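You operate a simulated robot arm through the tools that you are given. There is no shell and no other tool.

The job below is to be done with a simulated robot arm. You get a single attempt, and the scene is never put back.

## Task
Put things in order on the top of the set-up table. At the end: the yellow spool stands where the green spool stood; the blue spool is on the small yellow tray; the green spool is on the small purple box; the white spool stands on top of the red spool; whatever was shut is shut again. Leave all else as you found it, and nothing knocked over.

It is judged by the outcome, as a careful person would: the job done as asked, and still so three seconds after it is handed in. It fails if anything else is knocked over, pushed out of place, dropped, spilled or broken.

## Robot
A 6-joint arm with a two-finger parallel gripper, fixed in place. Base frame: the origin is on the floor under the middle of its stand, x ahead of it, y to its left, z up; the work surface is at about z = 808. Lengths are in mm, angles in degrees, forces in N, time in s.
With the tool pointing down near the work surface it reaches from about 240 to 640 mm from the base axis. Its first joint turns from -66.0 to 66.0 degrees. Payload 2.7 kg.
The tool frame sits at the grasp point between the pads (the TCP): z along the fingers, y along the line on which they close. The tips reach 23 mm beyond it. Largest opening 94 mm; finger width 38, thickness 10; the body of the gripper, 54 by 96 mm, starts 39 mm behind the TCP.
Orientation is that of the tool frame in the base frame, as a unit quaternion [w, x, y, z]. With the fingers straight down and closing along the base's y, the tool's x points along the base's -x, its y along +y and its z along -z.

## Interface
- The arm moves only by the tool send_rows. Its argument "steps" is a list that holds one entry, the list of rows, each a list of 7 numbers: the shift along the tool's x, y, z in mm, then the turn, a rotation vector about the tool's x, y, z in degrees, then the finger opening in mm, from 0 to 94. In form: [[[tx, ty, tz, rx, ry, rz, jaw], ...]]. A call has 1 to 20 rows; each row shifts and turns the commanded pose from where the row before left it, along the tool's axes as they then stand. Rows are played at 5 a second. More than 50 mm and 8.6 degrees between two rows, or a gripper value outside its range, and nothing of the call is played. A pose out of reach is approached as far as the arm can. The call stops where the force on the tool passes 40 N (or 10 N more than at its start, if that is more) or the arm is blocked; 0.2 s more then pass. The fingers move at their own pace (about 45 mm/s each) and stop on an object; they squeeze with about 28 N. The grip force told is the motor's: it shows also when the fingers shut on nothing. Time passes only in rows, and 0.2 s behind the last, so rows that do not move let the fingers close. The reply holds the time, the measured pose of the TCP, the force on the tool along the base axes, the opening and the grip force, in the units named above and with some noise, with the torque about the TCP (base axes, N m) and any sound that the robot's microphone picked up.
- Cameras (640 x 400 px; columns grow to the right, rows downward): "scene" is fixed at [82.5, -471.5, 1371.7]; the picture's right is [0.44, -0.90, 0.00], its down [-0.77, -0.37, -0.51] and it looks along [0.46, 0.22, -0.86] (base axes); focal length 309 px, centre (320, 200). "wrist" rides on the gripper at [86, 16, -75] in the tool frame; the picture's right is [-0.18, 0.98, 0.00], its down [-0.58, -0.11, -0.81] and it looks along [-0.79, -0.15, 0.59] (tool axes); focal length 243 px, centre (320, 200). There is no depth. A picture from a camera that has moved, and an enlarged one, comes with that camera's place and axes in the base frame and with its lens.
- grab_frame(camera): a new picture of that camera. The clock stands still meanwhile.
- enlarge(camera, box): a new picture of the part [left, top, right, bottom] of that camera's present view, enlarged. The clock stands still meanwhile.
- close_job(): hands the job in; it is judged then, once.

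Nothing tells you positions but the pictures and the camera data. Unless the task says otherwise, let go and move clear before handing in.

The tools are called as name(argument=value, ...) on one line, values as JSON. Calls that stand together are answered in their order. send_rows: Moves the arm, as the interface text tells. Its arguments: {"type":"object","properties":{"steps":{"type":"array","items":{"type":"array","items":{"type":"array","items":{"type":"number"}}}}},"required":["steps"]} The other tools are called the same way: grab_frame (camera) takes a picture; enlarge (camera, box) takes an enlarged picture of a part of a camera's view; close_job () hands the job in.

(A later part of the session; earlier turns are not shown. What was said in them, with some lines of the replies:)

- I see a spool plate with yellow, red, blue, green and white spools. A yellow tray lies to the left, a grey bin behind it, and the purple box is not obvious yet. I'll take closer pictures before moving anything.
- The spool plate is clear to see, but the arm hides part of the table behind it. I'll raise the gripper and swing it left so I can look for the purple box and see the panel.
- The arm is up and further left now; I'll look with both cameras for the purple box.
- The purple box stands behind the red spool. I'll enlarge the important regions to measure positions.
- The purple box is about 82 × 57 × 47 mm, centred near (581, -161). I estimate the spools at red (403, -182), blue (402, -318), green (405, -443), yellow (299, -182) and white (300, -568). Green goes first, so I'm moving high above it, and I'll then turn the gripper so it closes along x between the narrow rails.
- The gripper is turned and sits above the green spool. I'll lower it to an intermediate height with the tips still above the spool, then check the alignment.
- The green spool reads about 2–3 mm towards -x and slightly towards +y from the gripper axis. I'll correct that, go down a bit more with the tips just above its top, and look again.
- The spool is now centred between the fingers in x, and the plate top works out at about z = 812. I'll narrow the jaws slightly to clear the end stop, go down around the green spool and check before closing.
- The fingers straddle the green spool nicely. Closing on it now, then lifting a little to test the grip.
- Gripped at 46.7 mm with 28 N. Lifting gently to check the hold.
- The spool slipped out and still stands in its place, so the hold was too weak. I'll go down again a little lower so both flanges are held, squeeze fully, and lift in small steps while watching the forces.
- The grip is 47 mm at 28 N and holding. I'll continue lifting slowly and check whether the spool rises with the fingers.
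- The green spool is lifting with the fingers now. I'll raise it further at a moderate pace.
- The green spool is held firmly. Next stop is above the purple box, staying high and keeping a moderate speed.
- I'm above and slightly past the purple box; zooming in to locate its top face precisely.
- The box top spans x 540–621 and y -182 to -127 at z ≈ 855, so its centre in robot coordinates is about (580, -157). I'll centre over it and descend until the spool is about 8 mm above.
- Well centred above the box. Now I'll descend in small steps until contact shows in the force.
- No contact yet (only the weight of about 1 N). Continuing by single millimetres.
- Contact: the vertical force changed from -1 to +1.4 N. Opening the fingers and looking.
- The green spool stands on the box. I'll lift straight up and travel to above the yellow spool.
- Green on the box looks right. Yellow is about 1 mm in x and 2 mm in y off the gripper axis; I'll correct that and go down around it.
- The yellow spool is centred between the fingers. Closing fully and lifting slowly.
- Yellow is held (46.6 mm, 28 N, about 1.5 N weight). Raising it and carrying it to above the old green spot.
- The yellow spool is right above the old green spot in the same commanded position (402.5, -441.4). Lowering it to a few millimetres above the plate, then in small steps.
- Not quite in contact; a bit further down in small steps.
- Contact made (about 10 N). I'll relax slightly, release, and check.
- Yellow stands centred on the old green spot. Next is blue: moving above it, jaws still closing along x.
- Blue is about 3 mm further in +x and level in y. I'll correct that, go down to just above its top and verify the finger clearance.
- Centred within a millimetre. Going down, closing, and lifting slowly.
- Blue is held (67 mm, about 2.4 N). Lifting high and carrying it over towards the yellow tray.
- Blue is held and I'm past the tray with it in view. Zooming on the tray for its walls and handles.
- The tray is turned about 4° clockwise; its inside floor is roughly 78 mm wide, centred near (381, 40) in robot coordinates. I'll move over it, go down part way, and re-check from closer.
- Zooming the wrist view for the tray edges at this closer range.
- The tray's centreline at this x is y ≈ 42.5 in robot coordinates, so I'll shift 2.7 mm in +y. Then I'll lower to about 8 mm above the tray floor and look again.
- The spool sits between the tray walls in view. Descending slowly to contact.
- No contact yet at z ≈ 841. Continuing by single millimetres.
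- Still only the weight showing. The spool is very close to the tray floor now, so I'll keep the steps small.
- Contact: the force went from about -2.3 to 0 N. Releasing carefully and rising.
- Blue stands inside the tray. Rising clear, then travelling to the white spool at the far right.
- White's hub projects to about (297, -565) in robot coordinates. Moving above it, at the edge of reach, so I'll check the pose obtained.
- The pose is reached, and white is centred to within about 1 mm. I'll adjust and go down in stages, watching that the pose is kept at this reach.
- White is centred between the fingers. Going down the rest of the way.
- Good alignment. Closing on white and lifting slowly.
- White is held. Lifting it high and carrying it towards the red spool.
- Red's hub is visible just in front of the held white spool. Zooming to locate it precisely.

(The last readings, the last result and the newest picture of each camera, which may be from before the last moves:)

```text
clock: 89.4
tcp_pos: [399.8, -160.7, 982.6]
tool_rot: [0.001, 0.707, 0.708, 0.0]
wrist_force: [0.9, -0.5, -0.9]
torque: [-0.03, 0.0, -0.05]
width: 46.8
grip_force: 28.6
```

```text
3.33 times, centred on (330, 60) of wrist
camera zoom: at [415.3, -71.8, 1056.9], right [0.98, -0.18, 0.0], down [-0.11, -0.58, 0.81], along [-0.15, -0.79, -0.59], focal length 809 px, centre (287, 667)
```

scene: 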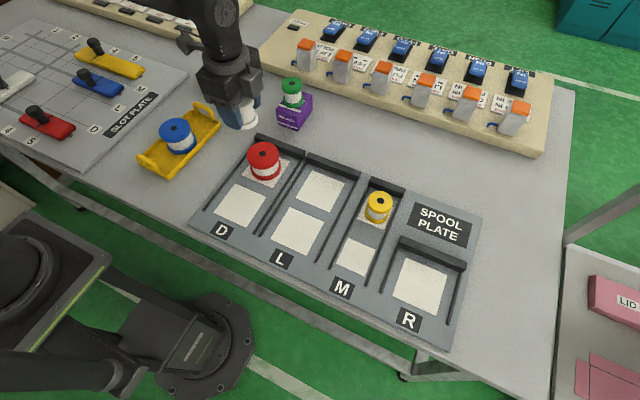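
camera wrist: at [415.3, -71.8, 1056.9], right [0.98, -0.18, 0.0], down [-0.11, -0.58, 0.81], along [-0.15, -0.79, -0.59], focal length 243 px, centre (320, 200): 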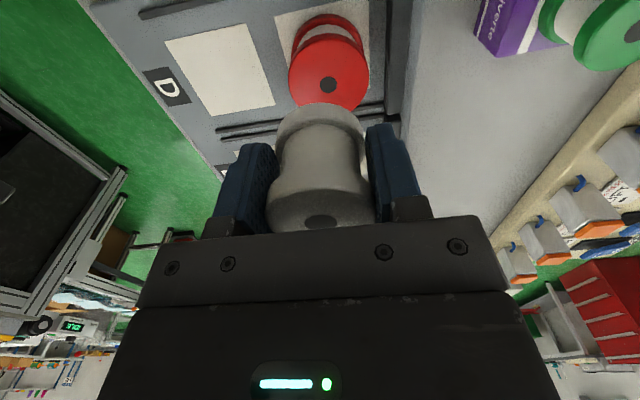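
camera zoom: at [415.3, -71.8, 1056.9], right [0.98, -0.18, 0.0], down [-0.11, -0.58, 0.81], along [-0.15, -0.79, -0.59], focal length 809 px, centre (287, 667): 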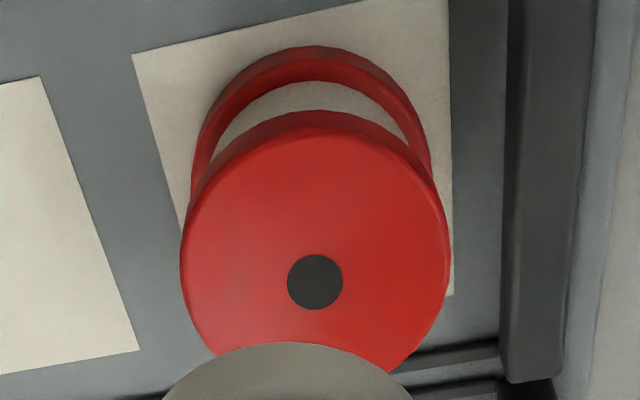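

Red's axis is at about (403, -178.7) in robot coordinates. I'll centre over it and lower until white's base is about 10 mm above red's top.

send_rows(steps=[[[-6, 1.1, 0, 0, 0, 0, 0], [-8, 1.4, 0, 0, 0, 0, 0], [-3.7, 0.8, 6, 0, 0, 0, 0], [0, 0, 15, 0, 0, 0, 0], [0, 0, 15, 0, 0, 0, 0], [0, 0, 15, 0, 0, 0, 0], [0, 0, 15, 0, 0, 0, 0], [0, 0, 10, 0, 0, 0, 0], [0, 0, 5, 0, 0, 0, 0], [0, 0, 0, 0, 0, 0, 0]]])

enlarge(camera="wrist", box=[180, 0, 460, 240])

enlarge(camera="scene", box=[200, 90, 330, 200])

```text
clock: 91.6
tcp_pos: [402.7, -177.5, 901.2]
tool_rot: [0.001, 0.707, 0.707, 0.0]
wrist_force: [-0.5, -0.6, -2.0]
torque: [0.0, 0.01, 0.0]
width: 46.8
grip_force: 28.0
```

```text
1.67 times, centred on (320, 120) of wrist
camera zoom: at [418.8, -89.6, 975.7], right [0.98, -0.18, 0.0], down [-0.11, -0.58, 0.81], along [-0.15, -0.79, -0.59], focal length 404 px, centre (320, 333)
```

zoom: 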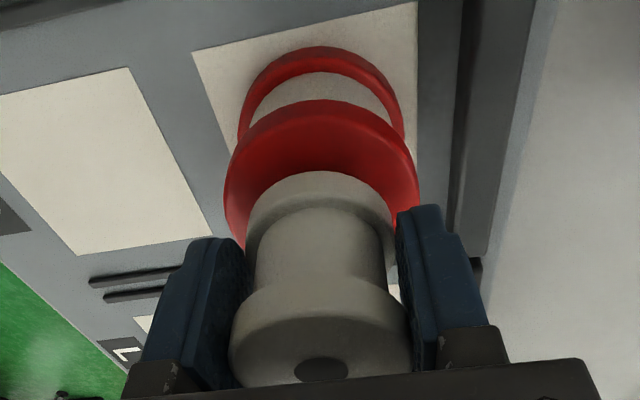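

```text
3.64 times, centred on (265, 145) of scene
camera zoom: at [82.5, -471.5, 1371.7], right [0.44, -0.9, 0.0], down [-0.77, -0.37, -0.51], along [0.46, 0.22, -0.86], focal length 1123 px, centre (520, 400)
```

zoom: 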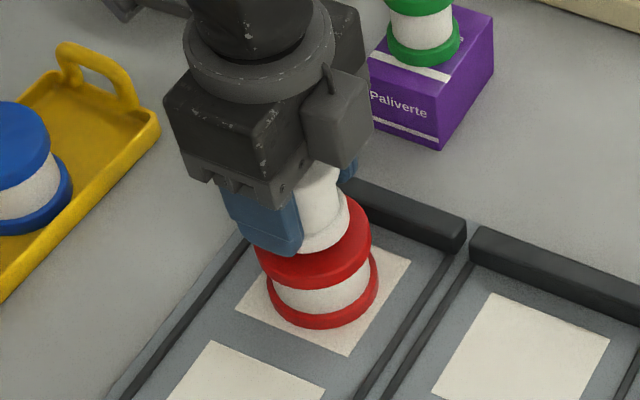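

White is aligned over red to within about a millimetre in both directions. Lowering in small steps until contact.

send_rows(steps=[[[0, 0, 3, 0, 0, 0, 0], [0, 0, 2, 0, 0, 0, 0], [0, 0, 2, 0, 0, 0, 0], [0, 0, 0, 0, 0, 0, 0]]])

send_rows(steps=[[[0, 0, 1, 0, 0, 0, 0], [0, 0, 0, 0, 0, 0, 0]]])

send_rows(steps=[[[0, 0, 1, 0, 0, 0, 0], [0, 0, 0, 0, 0, 0, 0]]])

enlarge(camera="scene", box=[220, 110, 310, 190])

```text
clock: 92.6
tcp_pos: [402.2, -177.4, 894.3]
tool_rot: [0.0, 0.707, 0.707, 0.001]
wrist_force: [0.3, 0.4, -0.7]
torque: [-0.03, 0.02, 0.02]
width: 47.2
grip_force: 28.1
```

```text
clock: 93.2
tcp_pos: [403.9, -178.4, 893.4]
tool_rot: [0.002, 0.707, 0.707, 0.0]
wrist_force: [-0.6, 0.5, -0.7]
torque: [0.0, -0.01, -0.01]
width: 46.6
grip_force: 28.0
```

```text
clock: 93.8
tcp_pos: [402.3, -178.1, 891.8]
tool_rot: [0.002, 0.707, 0.707, 0.0]
wrist_force: [0.3, -0.7, -1.7]
torque: [-0.01, 0.02, 0.0]
width: 47.2
grip_force: 27.9
```

```text
5.00 times, centred on (265, 150) of scene
camera zoom: at [82.5, -471.5, 1371.7], right [0.44, -0.9, 0.0], down [-0.77, -0.37, -0.51], along [0.46, 0.22, -0.86], focal length 1544 px, centre (595, 450)
```

zoom: 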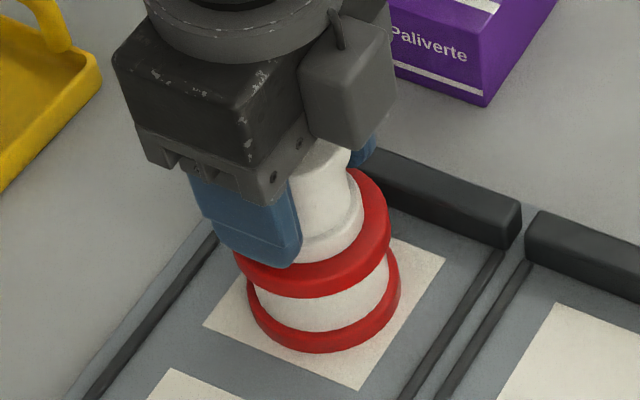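

Still about 3 mm to go. Continuing in 0.7–1 mm steps.

send_rows(steps=[[[0, 0, 1, 0, 0, 0, 0], [0, 0, 0, 0, 0, 0, 0]]])

send_rows(steps=[[[0, 0, 0.8, 0, 0, 0, 0], [0, 0, 0, 0, 0, 0, 0]]])

send_rows(steps=[[[0, 0, 0.7, 0, 0, 0, 0], [0, 0, 0, 0, 0, 0, 0]]])

```text
clock: 94.4
tcp_pos: [403.0, -178.0, 892.6]
tool_rot: [0.001, 0.707, 0.707, 0.0]
wrist_force: [-1.3, -0.3, 2.5]
torque: [-0.05, -0.05, -0.03]
width: 47.0
grip_force: 28.4
```

```text
clock: 95.0
tcp_pos: [402.6, -179.8, 890.9]
tool_rot: [0.003, 0.707, 0.707, 0.0]
wrist_force: [-3.8, 1.8, 13.6]
torque: [0.04, 0.13, 0.01]
width: 46.6
grip_force: 27.6
```

```text
clock: 95.6
tcp_pos: [403.7, -177.8, 890.7]
tool_rot: [0.002, 0.707, 0.707, 0.0]
wrist_force: [-5.3, 3.3, 24.9]
torque: [0.12, 0.11, 0.06]
width: 46.8
grip_force: 28.2
```

Contact came at the first step, and the extra steps pressed up to 25 N. Easing back to a light touch before releasing.

send_rows(steps=[[[0, 0, -0.7, 0, 0, 0, 0], [0, 0, -0.6, 0, 0, 0, 0], [0, 0, 0, 0, 0, 0, 0]]])

enlarge(camera="wrist", box=[180, 0, 460, 240])

enlarge(camera="scene", box=[220, 110, 310, 190])

```text
clock: 96.4
tcp_pos: [403.3, -177.6, 890.8]
tool_rot: [0.002, 0.707, 0.707, 0.001]
wrist_force: [3.5, 0.6, 10.5]
torque: [0.08, -0.33, -0.02]
width: 46.7
grip_force: 27.7
```

```text
1.67 times, centred on (320, 120) of wrist
camera zoom: at [418.9, -90.0, 965.3], right [0.98, -0.18, 0.0], down [-0.11, -0.58, 0.81], along [-0.15, -0.79, -0.59], focal length 404 px, centre (320, 333)
```

zoom: 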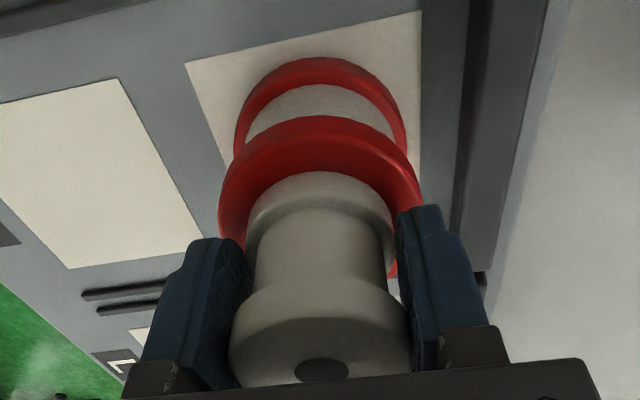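

```text
5.00 times, centred on (265, 150) of scene
camera zoom: at [82.5, -471.4, 1371.7], right [0.44, -0.9, 0.0], down [-0.77, -0.37, -0.51], along [0.46, 0.22, -0.86], focal length 1544 px, centre (595, 450)
```

zoom: 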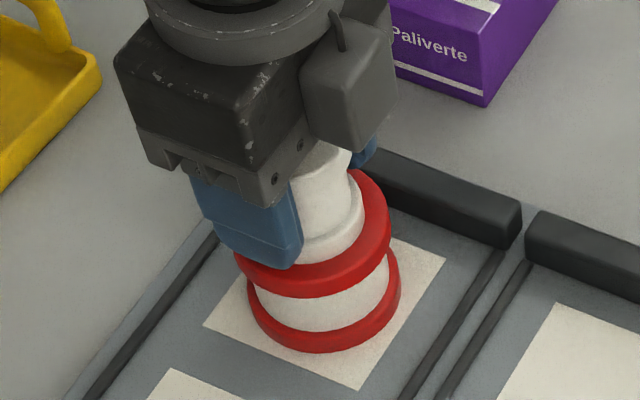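

Still about 10 N pressing; easing back a little more.

send_rows(steps=[[[0, 0, -0.5, 0, 0, 0, 0], [0, 0, 0, 0, 0, 0, 0]]])

```text
clock: 97.0
tcp_pos: [402.1, -177.8, 890.9]
tool_rot: [0.0, 0.707, 0.708, 0.0]
wrist_force: [0.8, -0.4, 5.1]
torque: [-0.09, -0.17, -0.01]
width: 46.6
grip_force: 28.2
```

A light 5 N touch remains. Easing a hair more, then opening the fingers.

send_rows(steps=[[[0, 0, -0.2, 0, 0, 0, 0], [0, 0, 0, 0, 0, 0, 50], [0, 0, 0, 0, 0, 0, 56], [0, 0, 0, 0, 0, 0, 64], [0, 0, 0, 0, 0, 0, 70], [0, 0, 0, 0, 0, 0, 70]]])

enlarge(camera="wrist", box=[180, 0, 460, 240])

enlarge(camera="scene", box=[220, 110, 310, 190])

```text
clock: 98.4
tcp_pos: [402.5, -178.3, 891.3]
tool_rot: [0.002, 0.707, 0.707, 0.0]
wrist_force: [0.3, -0.1, 0.6]
torque: [0.04, 0.04, -0.01]
width: 70.0
grip_force: 0.1
```

```text
1.67 times, centred on (320, 120) of wrist
camera zoom: at [418.8, -90.1, 966.1], right [0.98, -0.18, 0.0], down [-0.11, -0.58, 0.81], along [-0.15, -0.79, -0.59], focal length 404 px, centre (320, 333)
```

zoom: 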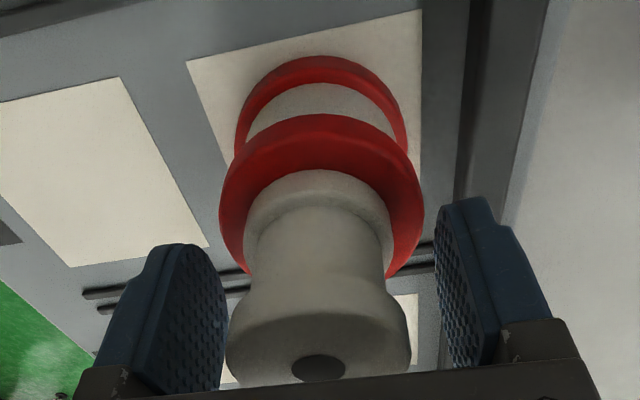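

```text
5.00 times, centred on (265, 150) of scene
camera zoom: at [82.5, -471.5, 1371.7], right [0.44, -0.9, 0.0], down [-0.77, -0.37, -0.51], along [0.46, 0.22, -0.86], focal length 1544 px, centre (595, 450)
```

zoom: 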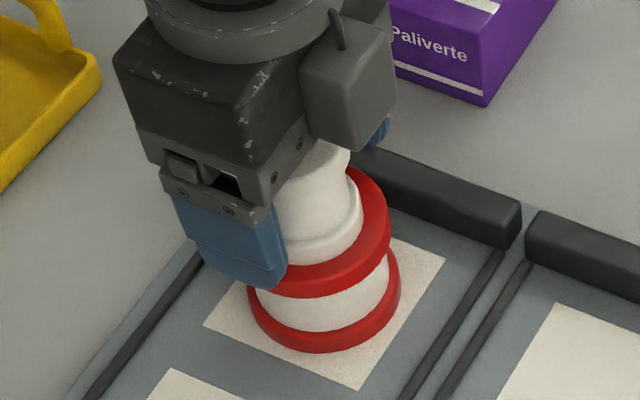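

White is standing centred on red. Rising straight up and moving clear to check the whole scene.

send_rows(steps=[[[0, 0, -8, 0, 0, 0, 70], [0, 0, -20, 0, 0, 0, 70], [0, 0, -40, 0, 0, 0, 70], [0, 0, -45, 0, 0, 0, 70], [0, 0, -45, 0, 0, 0, 70], [20, -20, 0, 0, 0, 0, 70], [40, -20, 0, 0, 0, 0, 70], [40, -20, 0, 0, 0, 0, 70], [40, -20, 0, 0, 0, 0, 70], [40, -10, 0, 0, 0, 0, 70], [40, 0, 0, 0, 0, 0, 70], [40, 0, 0, 0, 0, 0, 70], [0, 0, 0, 0, 0, 0, 70]]])

grab_frame(camera="scene")

grab_frame(camera="wrist")

```text
clock: 101.2
tcp_pos: [312.3, 82.5, 1048.2]
tool_rot: [0.001, 0.707, 0.707, 0.0]
wrist_force: [-0.1, -0.1, 0.3]
torque: [-0.01, -0.01, -0.02]
width: 70.0
grip_force: 0.1
```

```text
taken
```

scene: 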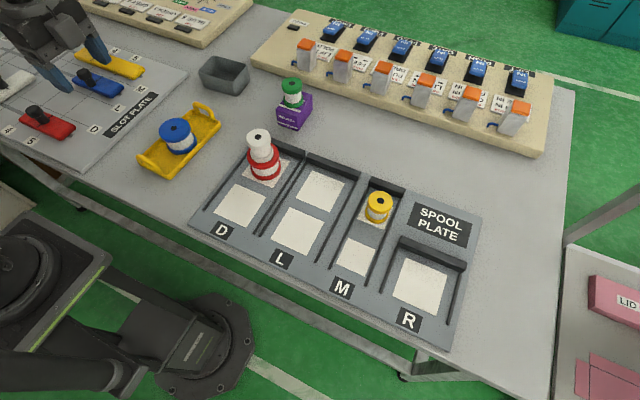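

```text
taken
camera wrist: at [328.5, 171.2, 1123.0], right [0.98, -0.18, 0.0], down [-0.11, -0.58, 0.81], along [-0.15, -0.79, -0.59], focal length 243 px, centre (320, 200)
```

wrist: 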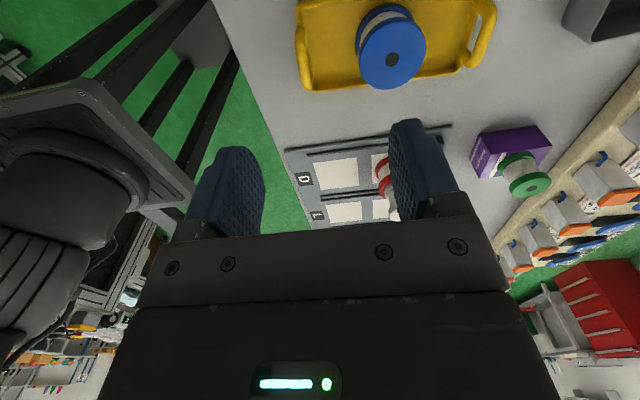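

Everything appears in place. I'll enlarge the views and compare them with the starting pictures.

enlarge(camera="scene", box=[330, 170, 490, 350])

enlarge(camera="scene", box=[130, 90, 240, 190])

enlarge(camera="scene", box=[250, 70, 350, 140])

enlarge(camera="scene", box=[200, 120, 360, 230])

enlarge(camera="scene", box=[0, 0, 320, 200])

```text
2.22 times, centred on (410, 260) of scene
camera zoom: at [82.5, -471.5, 1371.7], right [0.44, -0.9, 0.0], down [-0.77, -0.37, -0.51], along [0.46, 0.22, -0.86], focal length 686 px, centre (120, 67)
```

zoom: 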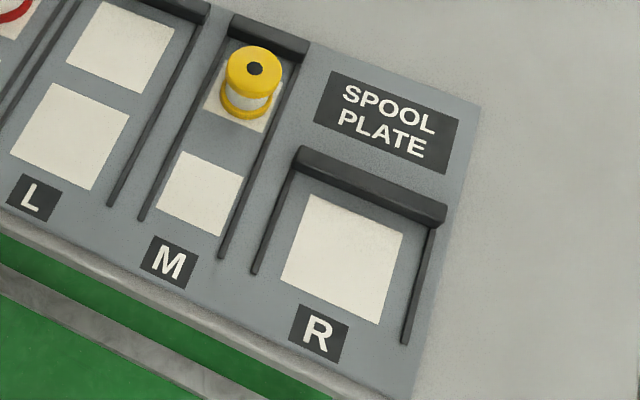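

```text
4.00 times, centred on (185, 140) of scene
camera zoom: at [82.5, -471.5, 1371.7], right [0.44, -0.9, 0.0], down [-0.77, -0.37, -0.51], along [0.46, 0.22, -0.86], focal length 1235 px, centre (860, 440)
```

zoom: 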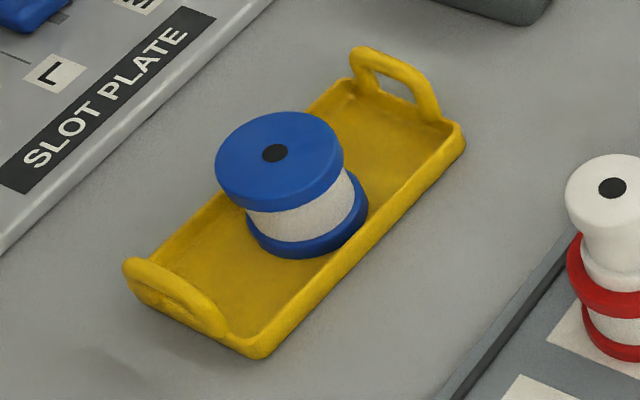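

```text
5.71 times, centred on (300, 105) of scene
camera zoom: at [82.5, -471.5, 1371.7], right [0.44, -0.9, 0.0], down [-0.77, -0.37, -0.51], along [0.46, 0.22, -0.86], focal length 1765 px, centre (434, 743)
```

zoom: 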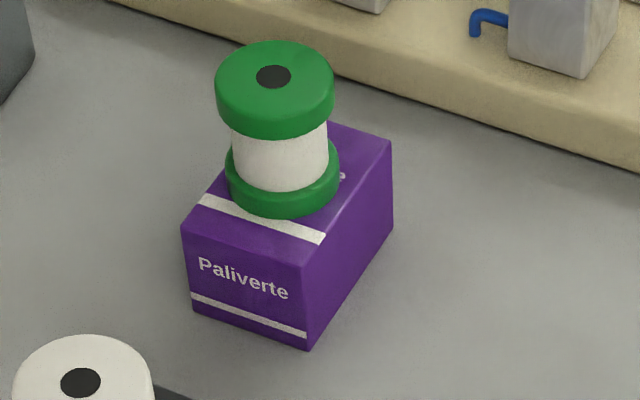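

```text
3.64 times, centred on (280, 175) of scene
camera zoom: at [82.5, -471.5, 1371.7], right [0.44, -0.9, 0.0], down [-0.77, -0.37, -0.51], along [0.46, 0.22, -0.86], focal length 1123 px, centre (466, 291)
```

zoom: 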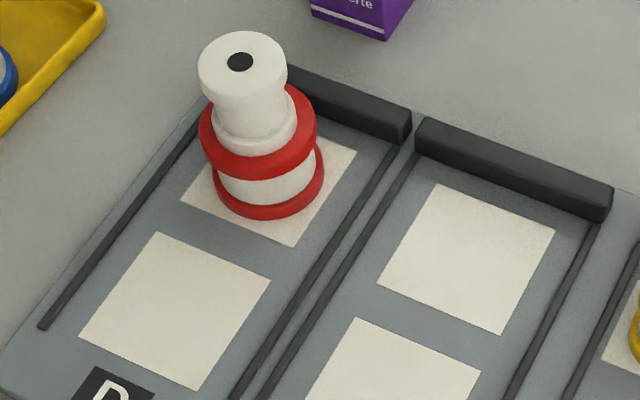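

```text
2.00 times, centred on (160, 100) of scene
camera zoom: at [82.5, -471.5, 1371.7], right [0.44, -0.9, 0.0], down [-0.77, -0.37, -0.51], along [0.46, 0.22, -0.86], focal length 618 px, centre (640, 400)
```

zoom: 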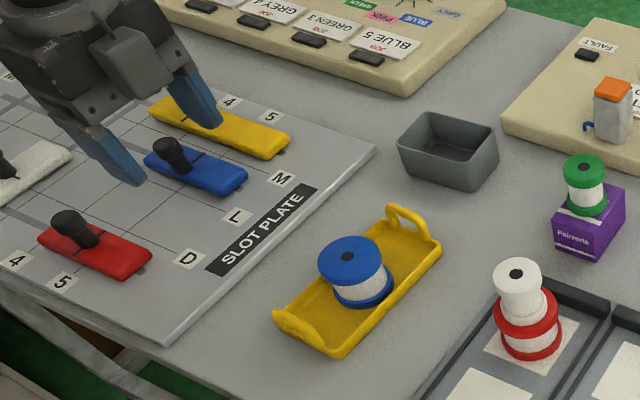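

All four placements match the task. Yellow stands on green's old spot, blue in the tray, green on the purple box and white on red. The box, tray and red spool sit where they were in the first pictures. I opened nothing and the gripper is clear, so I'm handing in.

close_job()

```text
The job is handed in.
```

The four moves are done and the job is handed in; I have not seen the judge's result. In the last pictures before hand-in:

- **Yellow spool:** stands where the green spool stood, within about 2 mm of the old spot.
- **Blue spool:** stands inside the small yellow tray.
- **Green spool:** stands on the small purple box.
- **White spool:** stands on top of the red spool, close to centred.

I opened nothing, so there was nothing to shut again. Nothing was knocked over, and the tray, the purple box and the red spool look unmoved.

Two things did not go smoothly. On the first try the green spool slipped out of the fingers and stayed standing in its place, so I gripped it again. While setting white down I pressed on red with up to about 25 N before easing off, and red did not visibly move.
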